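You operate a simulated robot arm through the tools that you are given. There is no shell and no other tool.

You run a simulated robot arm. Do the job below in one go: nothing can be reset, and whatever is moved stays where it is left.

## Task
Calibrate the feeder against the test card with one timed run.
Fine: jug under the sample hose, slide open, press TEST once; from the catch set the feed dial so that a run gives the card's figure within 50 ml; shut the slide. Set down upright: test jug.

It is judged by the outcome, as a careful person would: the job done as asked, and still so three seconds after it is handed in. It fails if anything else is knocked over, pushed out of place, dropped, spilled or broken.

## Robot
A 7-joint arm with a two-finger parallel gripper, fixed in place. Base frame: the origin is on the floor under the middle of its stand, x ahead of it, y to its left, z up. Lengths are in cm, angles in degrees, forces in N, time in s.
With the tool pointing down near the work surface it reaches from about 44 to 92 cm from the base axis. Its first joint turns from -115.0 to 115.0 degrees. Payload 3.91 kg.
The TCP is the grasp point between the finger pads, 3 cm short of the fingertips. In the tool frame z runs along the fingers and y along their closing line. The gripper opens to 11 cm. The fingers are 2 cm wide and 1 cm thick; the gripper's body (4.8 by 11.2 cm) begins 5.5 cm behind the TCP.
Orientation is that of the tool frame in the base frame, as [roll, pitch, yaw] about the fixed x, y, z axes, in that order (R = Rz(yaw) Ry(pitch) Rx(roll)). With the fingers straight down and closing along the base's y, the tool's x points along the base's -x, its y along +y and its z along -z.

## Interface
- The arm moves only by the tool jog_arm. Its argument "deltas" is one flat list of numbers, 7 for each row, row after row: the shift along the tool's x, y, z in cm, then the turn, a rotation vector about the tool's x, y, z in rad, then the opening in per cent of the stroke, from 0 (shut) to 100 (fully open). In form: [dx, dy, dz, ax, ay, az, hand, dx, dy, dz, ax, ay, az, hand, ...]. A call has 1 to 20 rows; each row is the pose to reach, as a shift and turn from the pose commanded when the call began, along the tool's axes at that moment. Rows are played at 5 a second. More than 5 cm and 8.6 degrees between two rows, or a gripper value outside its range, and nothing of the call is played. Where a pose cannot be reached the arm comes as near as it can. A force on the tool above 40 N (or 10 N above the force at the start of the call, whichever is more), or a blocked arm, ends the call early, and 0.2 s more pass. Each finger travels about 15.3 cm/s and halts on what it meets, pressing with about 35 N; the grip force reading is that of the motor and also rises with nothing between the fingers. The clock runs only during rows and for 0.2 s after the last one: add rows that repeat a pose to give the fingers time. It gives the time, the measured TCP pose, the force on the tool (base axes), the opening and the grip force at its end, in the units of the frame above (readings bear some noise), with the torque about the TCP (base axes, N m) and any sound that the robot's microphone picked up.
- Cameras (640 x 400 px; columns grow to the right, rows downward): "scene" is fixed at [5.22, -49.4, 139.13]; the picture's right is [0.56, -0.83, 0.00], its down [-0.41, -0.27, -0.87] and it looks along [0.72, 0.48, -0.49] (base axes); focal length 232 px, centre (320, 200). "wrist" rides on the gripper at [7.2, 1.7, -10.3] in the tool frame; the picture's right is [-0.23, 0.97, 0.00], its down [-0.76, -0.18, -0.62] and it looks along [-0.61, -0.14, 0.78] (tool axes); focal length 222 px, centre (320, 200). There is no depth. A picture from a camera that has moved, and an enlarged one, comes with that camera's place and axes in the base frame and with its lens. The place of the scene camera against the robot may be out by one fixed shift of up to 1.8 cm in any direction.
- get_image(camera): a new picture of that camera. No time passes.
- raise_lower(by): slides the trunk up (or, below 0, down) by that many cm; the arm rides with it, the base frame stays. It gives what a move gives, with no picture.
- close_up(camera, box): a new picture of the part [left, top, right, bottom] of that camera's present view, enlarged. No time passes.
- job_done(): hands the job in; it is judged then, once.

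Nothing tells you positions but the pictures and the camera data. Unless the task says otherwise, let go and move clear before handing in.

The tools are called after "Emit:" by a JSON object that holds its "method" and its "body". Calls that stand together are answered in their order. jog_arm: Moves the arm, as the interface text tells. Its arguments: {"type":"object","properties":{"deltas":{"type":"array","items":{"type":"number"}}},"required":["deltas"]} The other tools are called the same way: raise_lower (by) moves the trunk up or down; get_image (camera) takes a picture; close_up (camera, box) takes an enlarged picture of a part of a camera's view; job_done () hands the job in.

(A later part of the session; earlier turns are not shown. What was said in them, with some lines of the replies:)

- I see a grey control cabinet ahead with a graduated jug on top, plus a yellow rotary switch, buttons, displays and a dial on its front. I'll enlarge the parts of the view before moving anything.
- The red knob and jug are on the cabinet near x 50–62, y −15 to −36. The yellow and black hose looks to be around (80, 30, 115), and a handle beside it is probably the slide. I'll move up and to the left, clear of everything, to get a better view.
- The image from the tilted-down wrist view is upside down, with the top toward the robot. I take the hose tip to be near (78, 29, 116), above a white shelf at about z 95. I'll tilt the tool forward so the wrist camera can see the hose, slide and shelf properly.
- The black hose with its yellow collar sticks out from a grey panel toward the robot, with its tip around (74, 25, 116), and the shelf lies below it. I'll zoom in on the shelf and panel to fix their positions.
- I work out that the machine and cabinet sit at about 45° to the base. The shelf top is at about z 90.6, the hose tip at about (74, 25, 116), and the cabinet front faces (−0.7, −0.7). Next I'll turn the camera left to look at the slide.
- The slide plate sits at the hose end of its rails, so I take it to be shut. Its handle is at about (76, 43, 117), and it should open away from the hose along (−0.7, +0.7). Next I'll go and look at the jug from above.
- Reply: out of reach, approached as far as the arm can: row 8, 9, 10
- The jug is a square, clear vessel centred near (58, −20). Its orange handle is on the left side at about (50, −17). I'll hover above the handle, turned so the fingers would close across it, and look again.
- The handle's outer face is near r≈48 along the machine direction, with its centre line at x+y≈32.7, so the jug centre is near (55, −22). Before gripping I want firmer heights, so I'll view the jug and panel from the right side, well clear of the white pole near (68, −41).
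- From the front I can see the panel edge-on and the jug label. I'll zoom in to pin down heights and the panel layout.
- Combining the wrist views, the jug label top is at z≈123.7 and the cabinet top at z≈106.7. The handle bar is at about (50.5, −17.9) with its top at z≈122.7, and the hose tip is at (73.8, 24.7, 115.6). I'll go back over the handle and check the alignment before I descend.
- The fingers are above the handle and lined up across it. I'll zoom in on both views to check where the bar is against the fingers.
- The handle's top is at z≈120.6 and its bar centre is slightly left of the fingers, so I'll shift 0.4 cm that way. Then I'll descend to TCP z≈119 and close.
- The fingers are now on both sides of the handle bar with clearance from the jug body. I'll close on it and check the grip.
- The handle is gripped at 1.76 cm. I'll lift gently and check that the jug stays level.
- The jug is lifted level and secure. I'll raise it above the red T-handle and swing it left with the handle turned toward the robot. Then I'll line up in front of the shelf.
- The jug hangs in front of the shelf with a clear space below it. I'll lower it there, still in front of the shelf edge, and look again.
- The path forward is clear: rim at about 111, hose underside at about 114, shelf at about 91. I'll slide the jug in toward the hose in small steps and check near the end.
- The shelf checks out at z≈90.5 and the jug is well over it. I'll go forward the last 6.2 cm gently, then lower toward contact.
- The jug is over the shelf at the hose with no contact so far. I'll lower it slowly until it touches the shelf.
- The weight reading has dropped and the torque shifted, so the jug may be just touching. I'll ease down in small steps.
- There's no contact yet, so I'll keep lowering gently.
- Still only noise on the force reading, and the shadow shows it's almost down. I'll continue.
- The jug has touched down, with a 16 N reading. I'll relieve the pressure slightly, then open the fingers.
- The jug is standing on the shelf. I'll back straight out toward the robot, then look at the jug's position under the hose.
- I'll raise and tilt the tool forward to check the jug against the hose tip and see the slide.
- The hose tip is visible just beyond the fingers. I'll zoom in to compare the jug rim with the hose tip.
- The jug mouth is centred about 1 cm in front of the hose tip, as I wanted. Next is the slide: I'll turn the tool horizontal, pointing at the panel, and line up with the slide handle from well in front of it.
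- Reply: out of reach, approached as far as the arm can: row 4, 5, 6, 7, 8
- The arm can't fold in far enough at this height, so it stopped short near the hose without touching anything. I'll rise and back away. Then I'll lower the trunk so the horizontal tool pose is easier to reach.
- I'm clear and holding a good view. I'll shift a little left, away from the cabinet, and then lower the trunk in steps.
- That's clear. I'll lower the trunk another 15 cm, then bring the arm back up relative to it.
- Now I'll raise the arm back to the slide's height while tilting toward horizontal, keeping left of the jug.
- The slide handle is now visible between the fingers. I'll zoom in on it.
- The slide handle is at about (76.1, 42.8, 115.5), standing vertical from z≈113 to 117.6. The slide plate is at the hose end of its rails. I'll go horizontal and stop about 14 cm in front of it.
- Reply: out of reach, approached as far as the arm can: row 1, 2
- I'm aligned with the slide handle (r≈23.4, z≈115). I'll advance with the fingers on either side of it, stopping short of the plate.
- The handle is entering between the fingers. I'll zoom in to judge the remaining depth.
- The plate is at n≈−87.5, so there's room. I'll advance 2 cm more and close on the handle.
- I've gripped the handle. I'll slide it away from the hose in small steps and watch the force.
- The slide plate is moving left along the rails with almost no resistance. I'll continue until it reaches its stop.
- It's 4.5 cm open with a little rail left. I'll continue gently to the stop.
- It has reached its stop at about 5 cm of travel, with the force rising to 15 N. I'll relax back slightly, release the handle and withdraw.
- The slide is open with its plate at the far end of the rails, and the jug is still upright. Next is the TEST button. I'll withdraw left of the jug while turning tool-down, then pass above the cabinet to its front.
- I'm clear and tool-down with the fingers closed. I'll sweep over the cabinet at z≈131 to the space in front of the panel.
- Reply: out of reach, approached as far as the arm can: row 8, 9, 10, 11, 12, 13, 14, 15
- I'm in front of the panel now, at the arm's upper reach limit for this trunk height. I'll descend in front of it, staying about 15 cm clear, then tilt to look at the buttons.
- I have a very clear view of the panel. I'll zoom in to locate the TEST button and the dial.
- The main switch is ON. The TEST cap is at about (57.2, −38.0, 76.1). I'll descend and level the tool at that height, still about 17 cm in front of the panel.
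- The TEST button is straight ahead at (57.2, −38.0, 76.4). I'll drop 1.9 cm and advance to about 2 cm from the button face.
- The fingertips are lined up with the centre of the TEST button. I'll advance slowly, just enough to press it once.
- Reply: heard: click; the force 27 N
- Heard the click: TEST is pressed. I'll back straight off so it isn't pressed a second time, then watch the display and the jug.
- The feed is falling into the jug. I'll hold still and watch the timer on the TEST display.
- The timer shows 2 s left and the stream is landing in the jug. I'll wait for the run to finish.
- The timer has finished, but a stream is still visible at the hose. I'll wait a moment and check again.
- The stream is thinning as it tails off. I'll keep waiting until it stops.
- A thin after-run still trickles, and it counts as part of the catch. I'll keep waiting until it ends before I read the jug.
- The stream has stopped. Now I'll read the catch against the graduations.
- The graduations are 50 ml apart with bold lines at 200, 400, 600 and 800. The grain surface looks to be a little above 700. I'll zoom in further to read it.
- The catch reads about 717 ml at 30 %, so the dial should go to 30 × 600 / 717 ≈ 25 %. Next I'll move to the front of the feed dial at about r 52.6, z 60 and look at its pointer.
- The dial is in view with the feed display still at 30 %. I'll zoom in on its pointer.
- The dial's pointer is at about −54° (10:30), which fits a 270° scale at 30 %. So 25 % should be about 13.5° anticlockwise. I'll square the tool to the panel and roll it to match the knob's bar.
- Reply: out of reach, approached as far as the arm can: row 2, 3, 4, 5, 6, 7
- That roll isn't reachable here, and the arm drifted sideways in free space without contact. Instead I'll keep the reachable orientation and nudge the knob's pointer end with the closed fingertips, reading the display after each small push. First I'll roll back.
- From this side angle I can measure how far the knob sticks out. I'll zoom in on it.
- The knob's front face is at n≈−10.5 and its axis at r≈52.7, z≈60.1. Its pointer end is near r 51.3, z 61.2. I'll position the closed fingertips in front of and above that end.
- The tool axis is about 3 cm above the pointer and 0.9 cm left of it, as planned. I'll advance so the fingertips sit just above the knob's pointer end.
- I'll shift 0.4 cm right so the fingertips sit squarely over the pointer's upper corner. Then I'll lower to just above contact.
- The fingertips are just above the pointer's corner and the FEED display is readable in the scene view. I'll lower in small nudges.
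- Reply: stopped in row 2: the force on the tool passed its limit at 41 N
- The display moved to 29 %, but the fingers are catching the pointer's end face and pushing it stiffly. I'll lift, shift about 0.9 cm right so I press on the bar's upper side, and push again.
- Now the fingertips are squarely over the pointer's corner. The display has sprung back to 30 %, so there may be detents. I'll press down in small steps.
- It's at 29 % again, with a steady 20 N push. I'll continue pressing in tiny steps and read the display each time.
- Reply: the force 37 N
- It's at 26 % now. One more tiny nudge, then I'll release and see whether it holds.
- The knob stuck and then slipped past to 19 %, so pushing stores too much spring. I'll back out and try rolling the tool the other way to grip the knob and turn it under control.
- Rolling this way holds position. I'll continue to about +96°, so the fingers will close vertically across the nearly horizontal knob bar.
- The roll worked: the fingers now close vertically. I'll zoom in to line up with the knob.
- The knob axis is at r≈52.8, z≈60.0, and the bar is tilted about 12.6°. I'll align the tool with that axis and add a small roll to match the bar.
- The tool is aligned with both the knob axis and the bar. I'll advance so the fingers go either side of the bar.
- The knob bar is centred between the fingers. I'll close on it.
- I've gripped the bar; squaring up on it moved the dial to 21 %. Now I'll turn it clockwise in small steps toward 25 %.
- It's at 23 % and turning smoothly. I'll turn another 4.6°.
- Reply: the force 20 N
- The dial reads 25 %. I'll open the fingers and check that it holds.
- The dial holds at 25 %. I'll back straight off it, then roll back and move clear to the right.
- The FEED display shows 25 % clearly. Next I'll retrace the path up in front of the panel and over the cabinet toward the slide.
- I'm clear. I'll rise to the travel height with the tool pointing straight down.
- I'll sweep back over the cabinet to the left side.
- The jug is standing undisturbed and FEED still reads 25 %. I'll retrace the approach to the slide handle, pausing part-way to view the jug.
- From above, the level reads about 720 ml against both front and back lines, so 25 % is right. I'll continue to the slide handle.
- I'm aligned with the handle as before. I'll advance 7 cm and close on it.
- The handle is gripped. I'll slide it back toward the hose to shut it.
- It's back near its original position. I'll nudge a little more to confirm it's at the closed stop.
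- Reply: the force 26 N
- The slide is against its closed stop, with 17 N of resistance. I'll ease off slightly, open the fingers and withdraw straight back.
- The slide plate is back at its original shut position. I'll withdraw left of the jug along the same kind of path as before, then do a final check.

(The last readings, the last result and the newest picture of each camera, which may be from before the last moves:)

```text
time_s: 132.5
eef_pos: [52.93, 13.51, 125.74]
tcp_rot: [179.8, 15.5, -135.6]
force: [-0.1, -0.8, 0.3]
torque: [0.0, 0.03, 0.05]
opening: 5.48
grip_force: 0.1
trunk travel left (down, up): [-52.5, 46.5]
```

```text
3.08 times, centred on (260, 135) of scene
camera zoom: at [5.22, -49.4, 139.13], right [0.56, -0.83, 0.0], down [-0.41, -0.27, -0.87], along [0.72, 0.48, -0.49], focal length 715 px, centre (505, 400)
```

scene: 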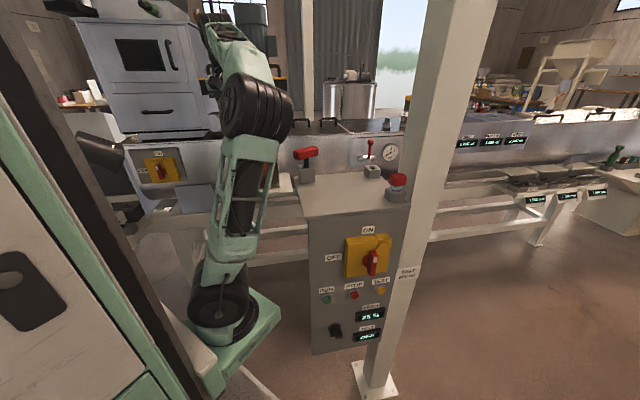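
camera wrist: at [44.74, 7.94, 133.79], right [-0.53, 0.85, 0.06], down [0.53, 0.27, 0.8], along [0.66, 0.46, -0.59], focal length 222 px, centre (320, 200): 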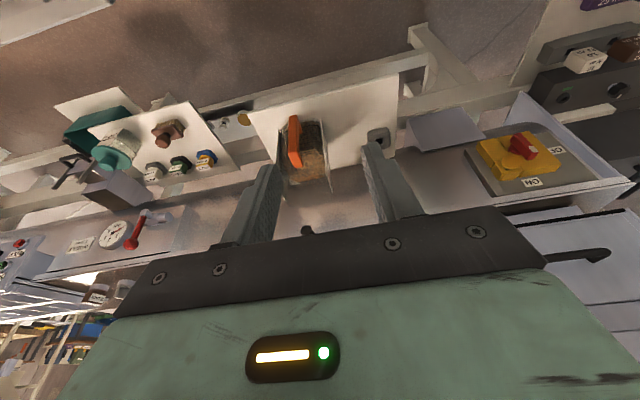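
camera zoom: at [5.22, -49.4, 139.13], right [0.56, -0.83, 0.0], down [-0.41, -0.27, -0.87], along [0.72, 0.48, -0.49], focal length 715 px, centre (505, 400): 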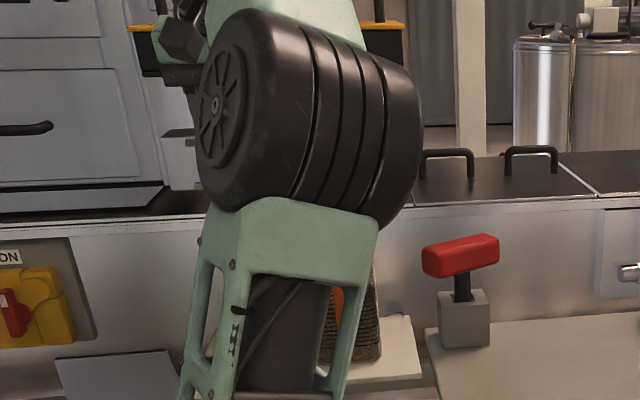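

The jug, dial and slide look right, but the red T-handle on the cabinet looks slightly turned compared with before. I'll zoom in on it before doing anything else.

Emit:
{"method": "close_up", "body": {"camera": "scene", "box": [270, 130, 340, 190]}}

Emit:
{"method": "close_up", "body": {"camera": "wrist", "box": [0, 0, 240, 150]}}

```text
6.67 times, centred on (305, 160) of scene
camera zoom: at [5.22, -49.4, 139.13], right [0.56, -0.83, 0.0], down [-0.41, -0.27, -0.87], along [0.72, 0.48, -0.49], focal length 1549 px, centre (420, 467)
```

zoom: 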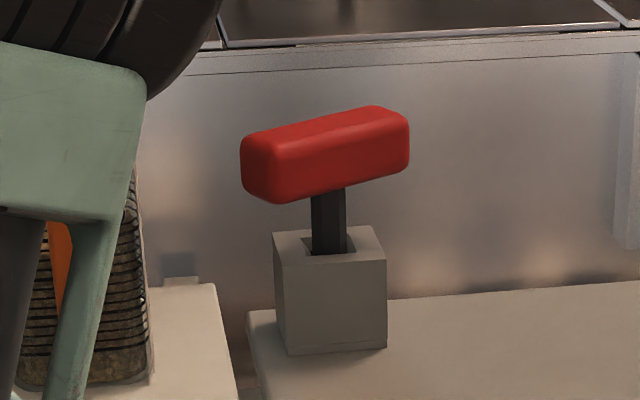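

```text
2.67 times, centred on (120, 75) of wrist
camera zoom: at [44.74, 7.94, 133.79], right [-0.53, 0.85, 0.06], down [0.53, 0.27, 0.8], along [0.66, 0.46, -0.59], focal length 592 px, centre (853, 533)
```

zoom: 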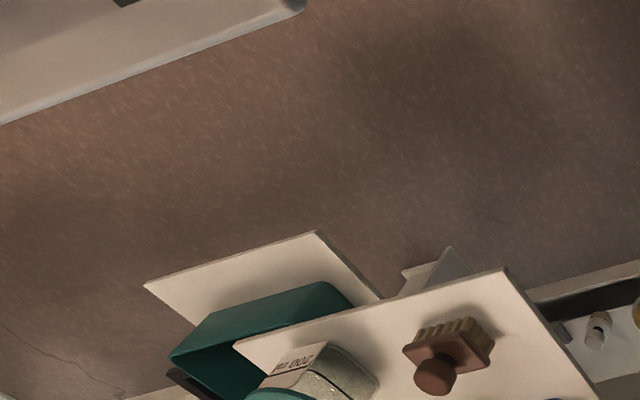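

The T-handle has been turned about 25–30° in its socket, most likely brushed by my elbow during the last withdrawal. It's still seated upright. I'll first lift the whole arm straight up with the trunk to clear it, then see how to straighten it.

Emit:
{"method": "raise_lower", "body": {"by": 12}}

Emit:
{"method": "get_image", "body": {"camera": "scene"}}

Emit:
{"method": "close_up", "body": {"camera": "scene", "box": [240, 120, 360, 200]}}

```text
time_s: 134.0
eef_pos: [52.92, 13.62, 137.61]
tcp_rot: [180.0, 15.6, -135.6]
force: [-0.6, -0.1, -0.3]
torque: [0.02, 0.01, 0.02]
opening: 5.51
grip_force: 0.0
trunk travel left (down, up): [-64.5, 34.5]
```

```text
taken
```

scene: 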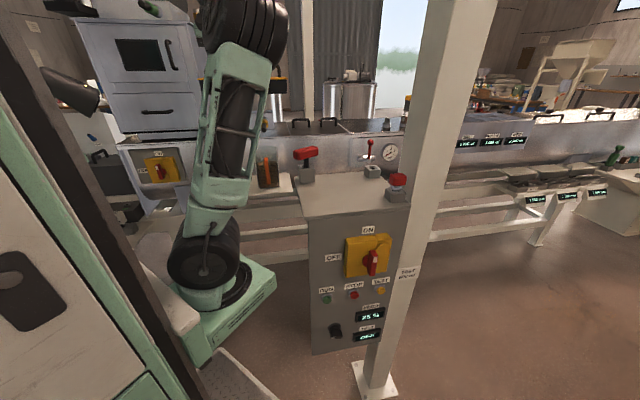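

```text
5.00 times, centred on (300, 160) of scene
camera zoom: at [5.22, -49.4, 139.13], right [0.56, -0.83, 0.0], down [-0.41, -0.27, -0.87], along [0.72, 0.48, -0.49], focal length 1162 px, centre (420, 400)
```

zoom: 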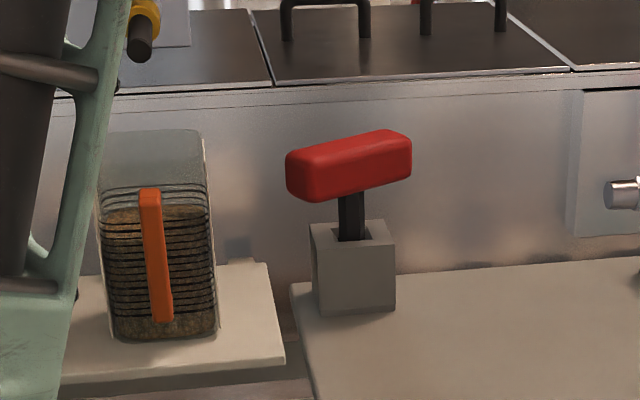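

The jug is intact. The T-handle is turned but upright in its holder. I'll move above it, tool-down at a safe height, to measure its angle.

Emit:
{"method": "jog_arm", "body": {"deltas": [2.1, -2.1, -1.4, 0, 0.091, 0, 50, 4.3, -4.2, -2.9, 0, 0.182, 0, 50, 6.44, -6.23, -4.3, 0, 0.272, 0, 50]}}

Emit:
{"method": "get_image", "body": {"camera": "wrist"}}

Emit:
{"method": "get_image", "body": {"camera": "scene"}}

```text
time_s: 134.8
eef_pos: [52.05, 3.95, 140.06]
tcp_rot: [179.9, -0.1, -135.3]
force: [-0.1, -0.4, -0.8]
torque: [-0.01, 0.0, 0.0]
opening: 5.5
grip_force: 0.0
trunk travel left (down, up): [-64.5, 34.5]
```

```text
taken
camera wrist: at [45.61, 0.1, 150.47], right [-0.52, 0.85, 0.0], down [0.67, 0.41, 0.62], along [0.53, 0.33, -0.78], focal length 222 px, centre (320, 200)
```

wrist: 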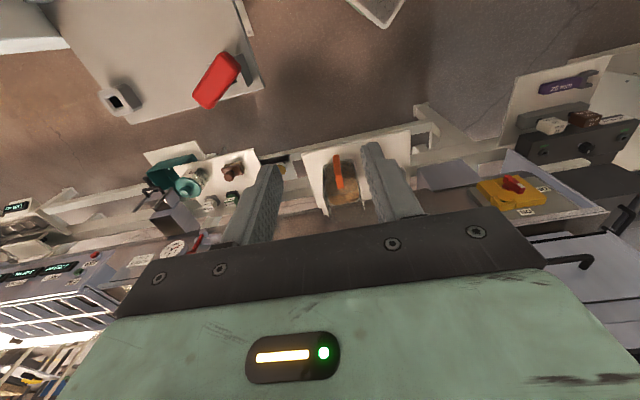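

```text
taken
```

scene: 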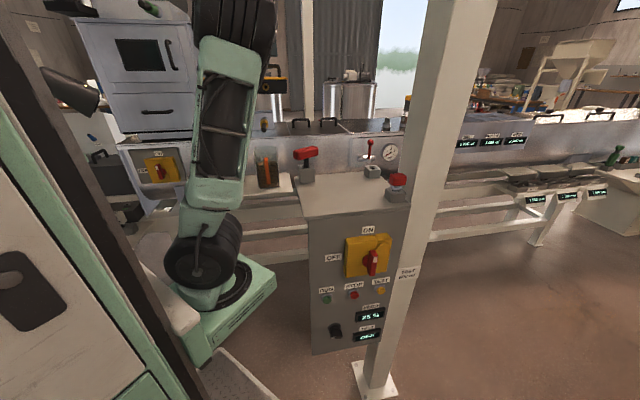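

Emit:
{"method": "close_up", "body": {"camera": "wrist", "box": [150, 20, 290, 130]}}

```text
3.64 times, centred on (220, 75) of wrist
camera zoom: at [45.61, 0.1, 150.47], right [-0.52, 0.85, 0.0], down [0.67, 0.41, 0.62], along [0.53, 0.33, -0.78], focal length 808 px, centre (684, 654)
```

zoom: 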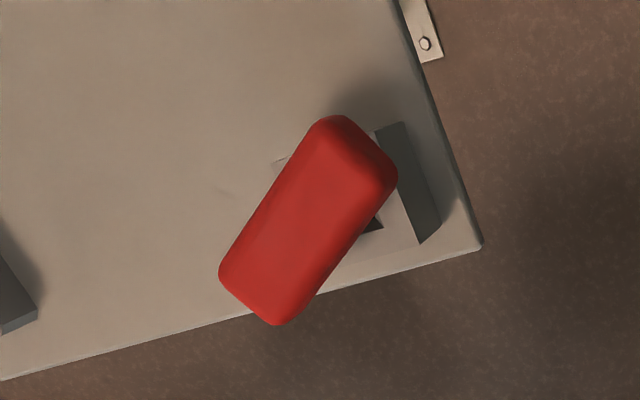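

The T-handle's bar now lies at about 165° azimuth, where it was about 134° before, with the centre unchanged near (58.3, −8.7). I'll straighten it: hover above it with the gripper turned to match, then check.

Emit:
{"method": "jog_arm", "body": {"deltas": [0.54, -1.42, 0, 0, 0, 0.1156, 55, 1.08, -2.83, 0, 0, 0, 0.231, 60, 1.63, -4.25, 0, 0, 0, 0.347, 60, 2.17, -5.67, 0, 0, 0, 0.462, 60, 2.71, -7.08, 1, 0, 0, 0.578, 60, 3.25, -8.5, 2.5, 0, 0, 0.694, 60, 3.8, -9.9, 4, 0, 0, 0.809, 60, 4.34, -11.3, 5, 0, 0, 0.925, 60, 4.88, -12.75, 6, 0, 0, 1.04, 60]}}

Emit:
{"method": "get_image", "body": {"camera": "wrist"}}

Emit:
{"method": "get_image", "body": {"camera": "scene"}}

```text
time_s: 136.8
eef_pos: [57.66, -8.54, 134.04]
tcp_rot: [180.0, -0.1, 164.8]
force: [1.0, 0.3, 0.4]
torque: [-0.02, 0.01, 0.0]
opening: 6.61
grip_force: 0.2
trunk travel left (down, up): [-64.5, 34.5]
```

```text
taken
camera wrist: at [50.93, -5.01, 144.5], right [0.47, 0.88, 0.0], down [0.69, -0.37, 0.62], along [0.55, -0.29, -0.78], focal length 222 px, centre (320, 200)
```

wrist: 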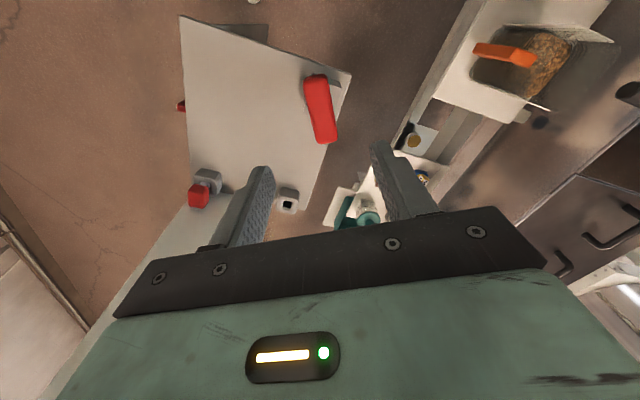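

```text
taken
```

scene: 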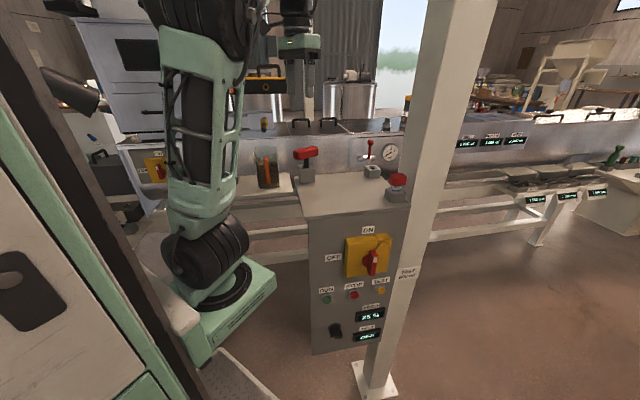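

Emit:
{"method": "close_up", "body": {"camera": "wrist", "box": [270, 60, 380, 150]}}

Emit:
{"method": "close_up", "body": {"camera": "scene", "box": [270, 80, 340, 190]}}

```text
4.44 times, centred on (325, 105) of wrist
camera zoom: at [50.93, -5.01, 144.5], right [0.47, 0.88, 0.0], down [0.69, -0.37, 0.62], along [0.55, -0.29, -0.78], focal length 987 px, centre (298, 622)
```

zoom: 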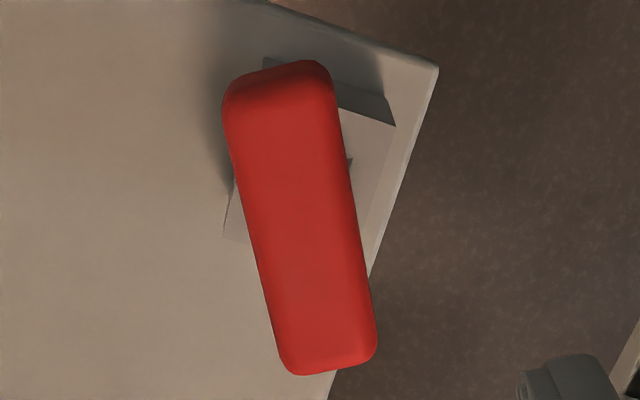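

```text
3.64 times, centred on (305, 135) of scene
camera zoom: at [5.22, -49.4, 139.13], right [0.56, -0.83, 0.0], down [-0.41, -0.27, -0.87], along [0.72, 0.48, -0.49], focal length 845 px, centre (374, 436)
```

zoom: 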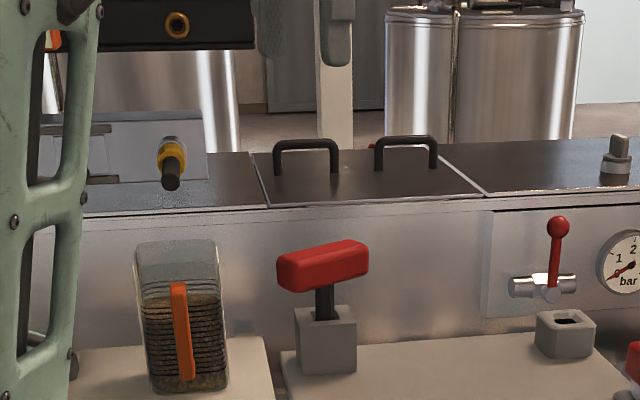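

The bar centre is at about (58.7, −8.7), aligned within 2° of the gripper. I'll centre over it and descend with the fingers wide on either side.

Emit:
{"method": "jog_arm", "body": {"deltas": [-1.05, 0.12, 3, 0, 0, 0.031, 60, -1.05, 0.12, 6, 0, 0, 0.031, 60, -1.05, 0.12, 9, 0, 0, 0.031, 60, -1.05, 0.12, 12, 0, 0, 0.031, 60, -1.05, 0.12, 14, 0, 0, 0.031, 60]}}

Emit:
{"method": "get_image", "body": {"camera": "wrist"}}

Emit:
{"method": "close_up", "body": {"camera": "scene", "box": [270, 80, 340, 190]}}

```text
time_s: 138.0
eef_pos: [58.63, -8.66, 120.06]
tcp_rot: [179.8, 0.1, 163.0]
force: [1.2, -1.2, -0.1]
torque: [0.0, -0.01, 0.0]
opening: 6.61
grip_force: 0.0
trunk travel left (down, up): [-64.5, 34.5]
```

```text
taken
camera wrist: at [52.13, -4.96, 130.52], right [0.5, 0.87, 0.0], down [0.68, -0.39, 0.62], along [0.54, -0.31, -0.78], focal length 222 px, centre (320, 200)
```

wrist: 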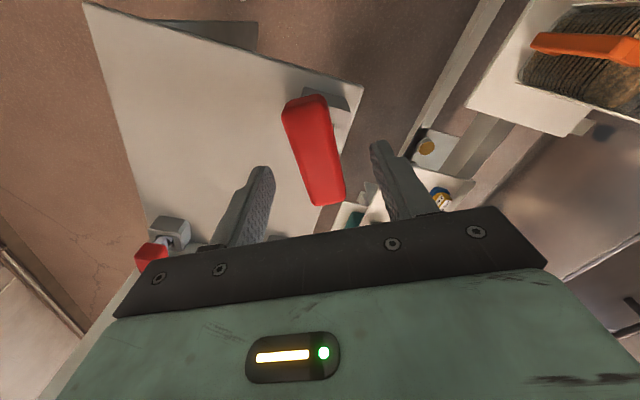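

```text
3.64 times, centred on (305, 135) of scene
camera zoom: at [5.22, -49.4, 139.13], right [0.56, -0.83, 0.0], down [-0.41, -0.27, -0.87], along [0.72, 0.48, -0.49], focal length 845 px, centre (374, 436)
```

zoom: 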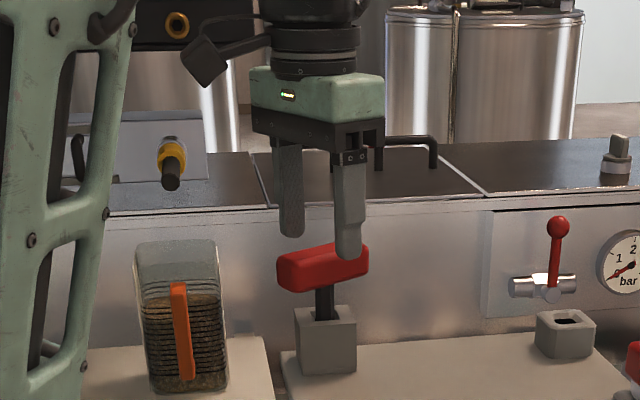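

The fingers straddle the bar. I'll shift 0.3 cm and lower to grip height.

Emit:
{"method": "jog_arm", "body": {"deltas": [0.3, 0, 1.2, 0, 0, 0, 60, 0.3, 0, 2.4, 0, 0, 0, 60, 0.3, 0, 3.5, 0, 0, 0, 60]}}

Emit:
{"method": "get_image", "body": {"camera": "wrist"}}

Emit:
{"method": "close_up", "body": {"camera": "scene", "box": [270, 110, 340, 190]}}

```text
time_s: 138.8
eef_pos: [58.28, -8.56, 116.5]
tcp_rot: [179.8, 0.0, 163.2]
force: [-0.3, -0.3, 0.8]
torque: [0.0, 0.0, 0.02]
opening: 6.6
grip_force: 0.1
trunk travel left (down, up): [-64.5, 34.5]
```

```text
taken
camera wrist: at [51.79, -4.81, 126.94], right [0.5, 0.87, 0.0], down [0.68, -0.39, 0.62], along [0.54, -0.31, -0.78], focal length 222 px, centre (320, 200)
```

wrist: 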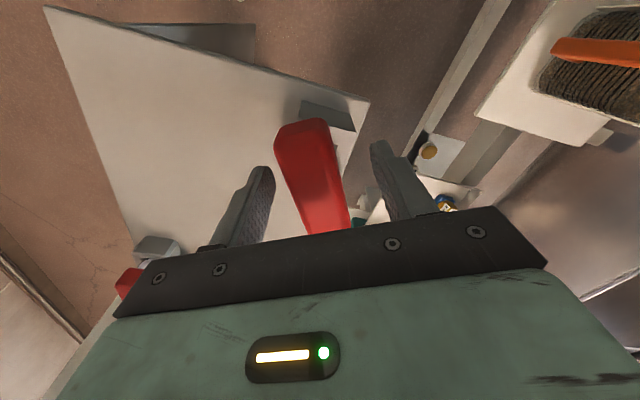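

```text
5.00 times, centred on (305, 150) of scene
camera zoom: at [5.22, -49.4, 139.13], right [0.56, -0.83, 0.0], down [-0.41, -0.27, -0.87], along [0.72, 0.48, -0.49], focal length 1162 px, centre (395, 450)
```

zoom: 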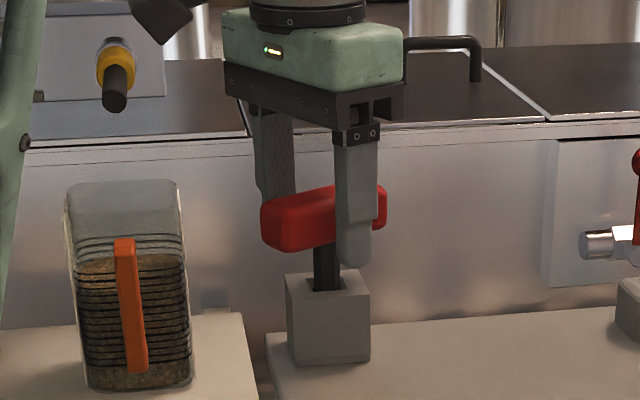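

The fingers sit either side of the bar at the right height. I'll close loosely to just about bar width first.

Emit:
{"method": "jog_arm", "body": {"deltas": [0, 0, 0, 0, 0, 0, 45, 0, 0, 0, 0, 0, 0, 35, 0, 0, 0, 0, 0, 0, 30, 0, 0, 0, 0, 0, 0, 30]}}

Emit:
{"method": "close_up", "body": {"camera": "wrist", "box": [200, 100, 440, 240]}}

```text
time_s: 139.8
eef_pos: [58.34, -8.55, 116.57]
tcp_rot: [179.8, 0.1, 163.2]
force: [-0.6, 0.6, 0.5]
torque: [0.02, 0.03, 0.0]
opening: 3.28
grip_force: 0.0
trunk travel left (down, up): [-64.5, 34.5]
```

```text
2.67 times, centred on (320, 170) of wrist
camera zoom: at [51.81, -4.83, 126.96], right [0.5, 0.87, 0.0], down [0.68, -0.39, 0.62], along [0.54, -0.31, -0.78], focal length 592 px, centre (320, 280)
```

zoom: 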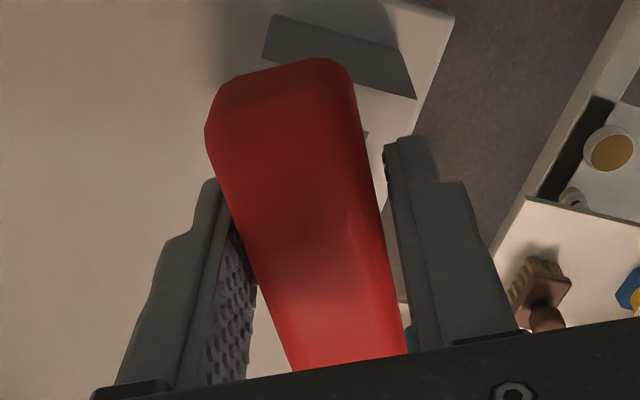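

There's no contact force yet. I'll close a touch more and rotate about 29° back to the original alignment.

Emit:
{"method": "jog_arm", "body": {"deltas": [0, 0, 0, 0, 0, 0, 27, 0, 0, 0, 0, 0, 0, 26, 0, 0, 0, 0, 0, 0, 26]}}

Emit:
{"method": "jog_arm", "body": {"deltas": [0, 0, 0, 0, 0, 0.08, 26, 0, 0, 0, 0, 0, 0.16, 26, 0, 0, 0, 0, 0, 0.24, 26]}}

Emit:
{"method": "close_up", "body": {"camera": "wrist", "box": [200, 100, 440, 240]}}

Emit:
{"method": "close_up", "body": {"camera": "scene", "box": [270, 110, 340, 190]}}

```text
time_s: 140.6
eef_pos: [58.37, -8.54, 116.39]
tcp_rot: [179.9, -0.1, 163.1]
force: [-1.4, -1.4, 0.0]
torque: [-0.13, 0.08, -0.05]
opening: 2.96
grip_force: 35.2
trunk travel left (down, up): [-64.5, 34.5]
```

```text
time_s: 141.4
eef_pos: [58.35, -8.71, 116.62]
tcp_rot: [179.9, 0.0, 149.3]
force: [-0.2, -1.1, -0.4]
torque: [-0.03, 0.03, -0.01]
opening: 2.98
grip_force: 13.7
trunk travel left (down, up): [-64.5, 34.5]
```

```text
2.67 times, centred on (320, 170) of wrist
camera zoom: at [52.89, -3.43, 126.99], right [0.69, 0.72, 0.0], down [0.56, -0.54, 0.62], along [0.45, -0.43, -0.78], focal length 592 px, centre (320, 280)
```

zoom: 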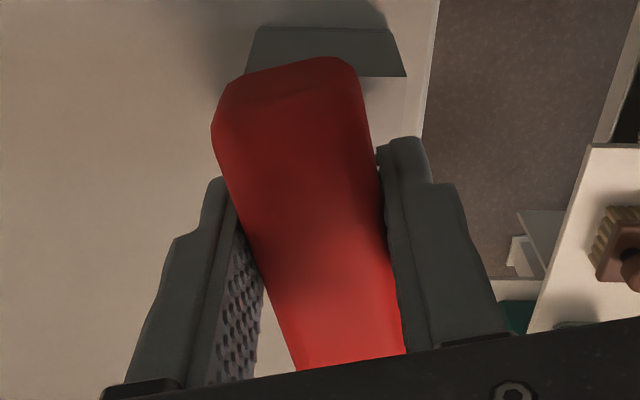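

```text
5.00 times, centred on (305, 150) of scene
camera zoom: at [5.22, -49.4, 139.13], right [0.56, -0.83, 0.0], down [-0.41, -0.27, -0.87], along [0.72, 0.48, -0.49], focal length 1162 px, centre (395, 450)
```

zoom: 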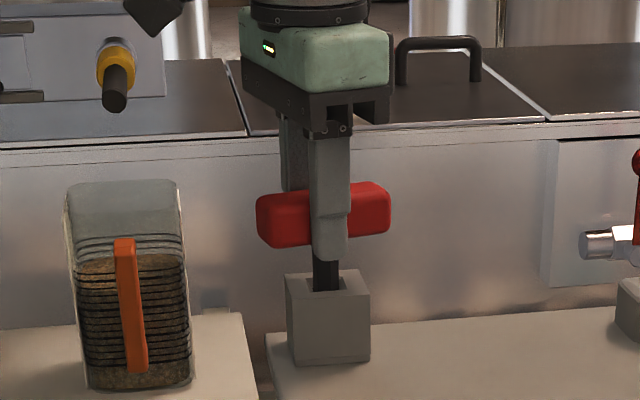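

The handle is turning back easily with almost no force. I'll continue to the original alignment.

Emit:
{"method": "jog_arm", "body": {"deltas": [0, 0, 0, 0, 0, 0.08, 26, 0, 0, 0, 0, 0, 0.16, 26, 0, 0, 0, 0, 0, 0.25, 26]}}

Emit:
{"method": "close_up", "body": {"camera": "scene", "box": [240, 120, 300, 195]}}

Emit:
{"method": "close_up", "body": {"camera": "wrist", "box": [200, 100, 440, 240]}}

```text
time_s: 142.2
eef_pos: [58.37, -8.46, 116.64]
tcp_rot: [179.8, 0.1, 135.0]
force: [0.8, 0.0, -1.0]
torque: [0.02, -0.03, 0.0]
opening: 2.97
grip_force: 14.0
trunk travel left (down, up): [-64.5, 34.5]
```

```text
5.33 times, centred on (270, 158) of scene
camera zoom: at [5.22, -49.4, 139.13], right [0.56, -0.83, 0.0], down [-0.41, -0.27, -0.87], along [0.72, 0.48, -0.49], focal length 1239 px, centre (587, 427)
```

zoom: 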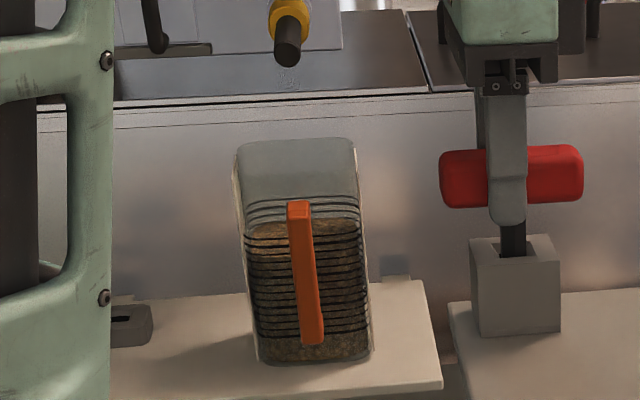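

```text
2.67 times, centred on (320, 170) of wrist
camera zoom: at [54.33, -2.23, 126.99], right [0.85, 0.53, 0.0], down [0.41, -0.66, 0.62], along [0.33, -0.53, -0.78], focal length 592 px, centre (320, 280)
```

zoom: 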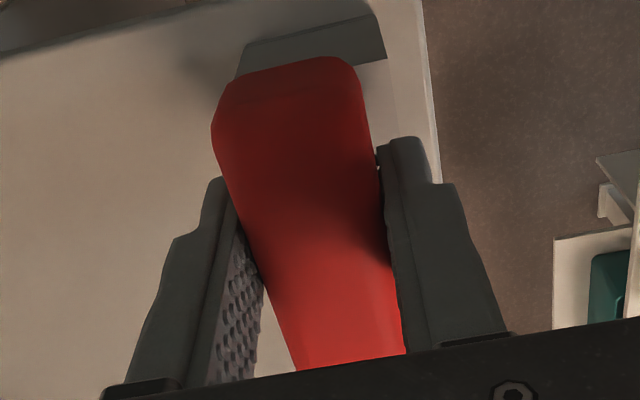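

The T-handle now matches its original appearance in the same view. I'll open the fingers and lift straight up.

Emit:
{"method": "jog_arm", "body": {"deltas": [0, 0, 0, 0, 0, 0, 32, 0, 0, 0, 0, 0, 0, 45, 0, 0, 0, 0, 0, 0, 60, 0, 0, 0, 0, 0, 0, 60]}}

Emit:
{"method": "jog_arm", "body": {"deltas": [0, 0, -2, 0, 0, 0, 60, 0, 0, -5, 0, 0, 0, 60, 0, 0, -9, 0, 0, 0, 60, 0, 0, -13, 0, 0, 0, 60, 0, 0, -17, 0, 0, 0, 60]}}

Emit:
{"method": "close_up", "body": {"camera": "scene", "box": [240, 120, 300, 195]}}

Emit:
{"method": "get_image", "body": {"camera": "wrist"}}

Emit:
{"method": "get_image", "body": {"camera": "scene"}}

```text
time_s: 143.2
eef_pos: [58.29, -8.59, 116.59]
tcp_rot: [179.9, 0.0, 135.2]
force: [-0.3, 0.4, 0.3]
torque: [-0.03, 0.01, 0.02]
opening: 6.58
grip_force: 0.0
trunk travel left (down, up): [-64.5, 34.5]
```

```text
time_s: 144.4
eef_pos: [58.37, -8.48, 133.67]
tcp_rot: [179.9, -0.1, 135.0]
force: [-0.1, -0.6, 0.5]
torque: [0.02, 0.02, -0.01]
opening: 6.61
grip_force: 0.1
trunk travel left (down, up): [-64.5, 34.5]
```

```text
5.33 times, centred on (270, 158) of scene
camera zoom: at [5.22, -49.4, 139.13], right [0.56, -0.83, 0.0], down [-0.41, -0.27, -0.87], along [0.72, 0.48, -0.49], focal length 1239 px, centre (587, 427)
```

zoom: 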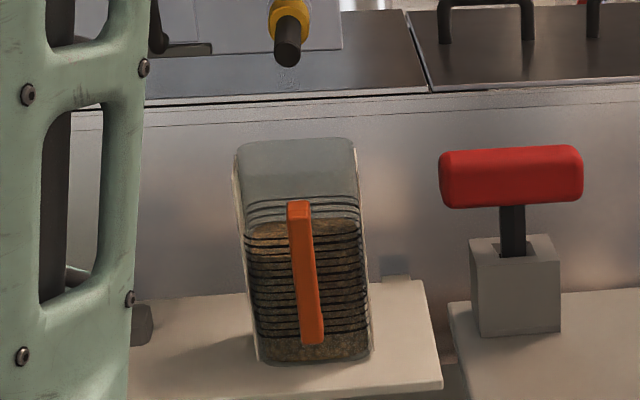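

```text
taken
camera wrist: at [54.34, -2.25, 144.11], right [0.85, 0.53, 0.0], down [0.41, -0.66, 0.62], along [0.33, -0.53, -0.78], focal length 222 px, centre (320, 200)
```

wrist: 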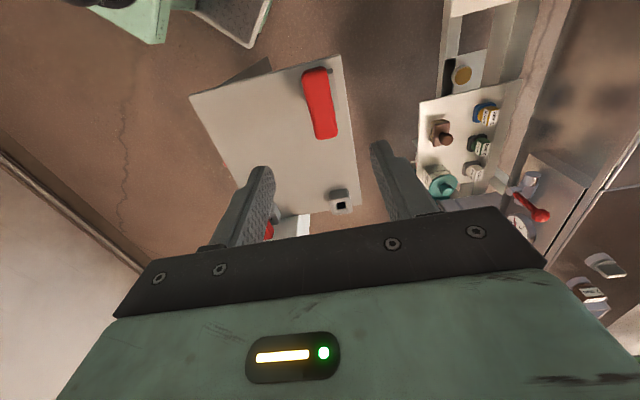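

```text
taken
```

scene: 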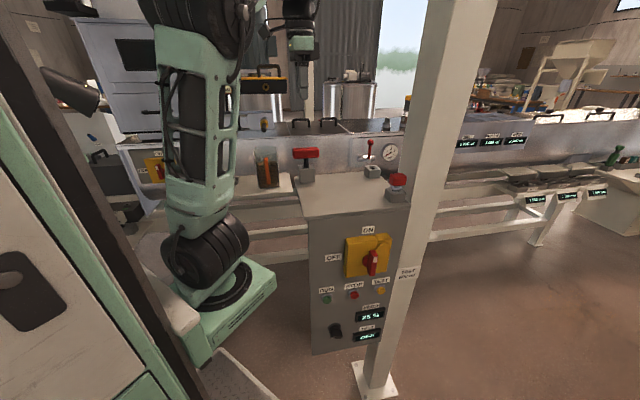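

Everything checks out, so I'm handing the job in:
- **Dial:** FEED reads 25 % and TEST reads OFF.
- **Slide:** the plate is back at its shut position.
- **Jug:** it stands upright under the hose with the catch, about 720 ml.
- **T-handle:** it matches its original pose in the same view.
- **Arm:** the gripper is open and well clear.

Emit:
{"method": "job_done", "body": {}}

```text
The job is handed in.
```

I ran the test once and set the feed dial to 25 %, which should give the card's 600 ml. I couldn't confirm that with a second run, since only one was allowed. The job is handed in, but I don't have a result back yet.

- **Catch:** the run at 30 % put about 720 ml in the jug, read from the 50 ml lines after the trickle stopped. 30 × 600 / 720 gives 25 %, assuming the feed scales in proportion to the dial.
- **Dial:** I first nudged the knob with the fingertips and it slipped past to 19 %. I then gripped it and turned it back to 25 %, and the display held there.
- **Slide:** it is shut again, against the same stop as at the start.
- **Jug:** it is upright on the shelf under the hose, holding the catch. I saw nothing spilled.
- **Disturbed item:** while backing away from the slide, the arm most likely brushed the red T-handle on top of the cabinet and turned it about 30° in its holder. It stayed seated, and I turned it back until it matched its earlier view.
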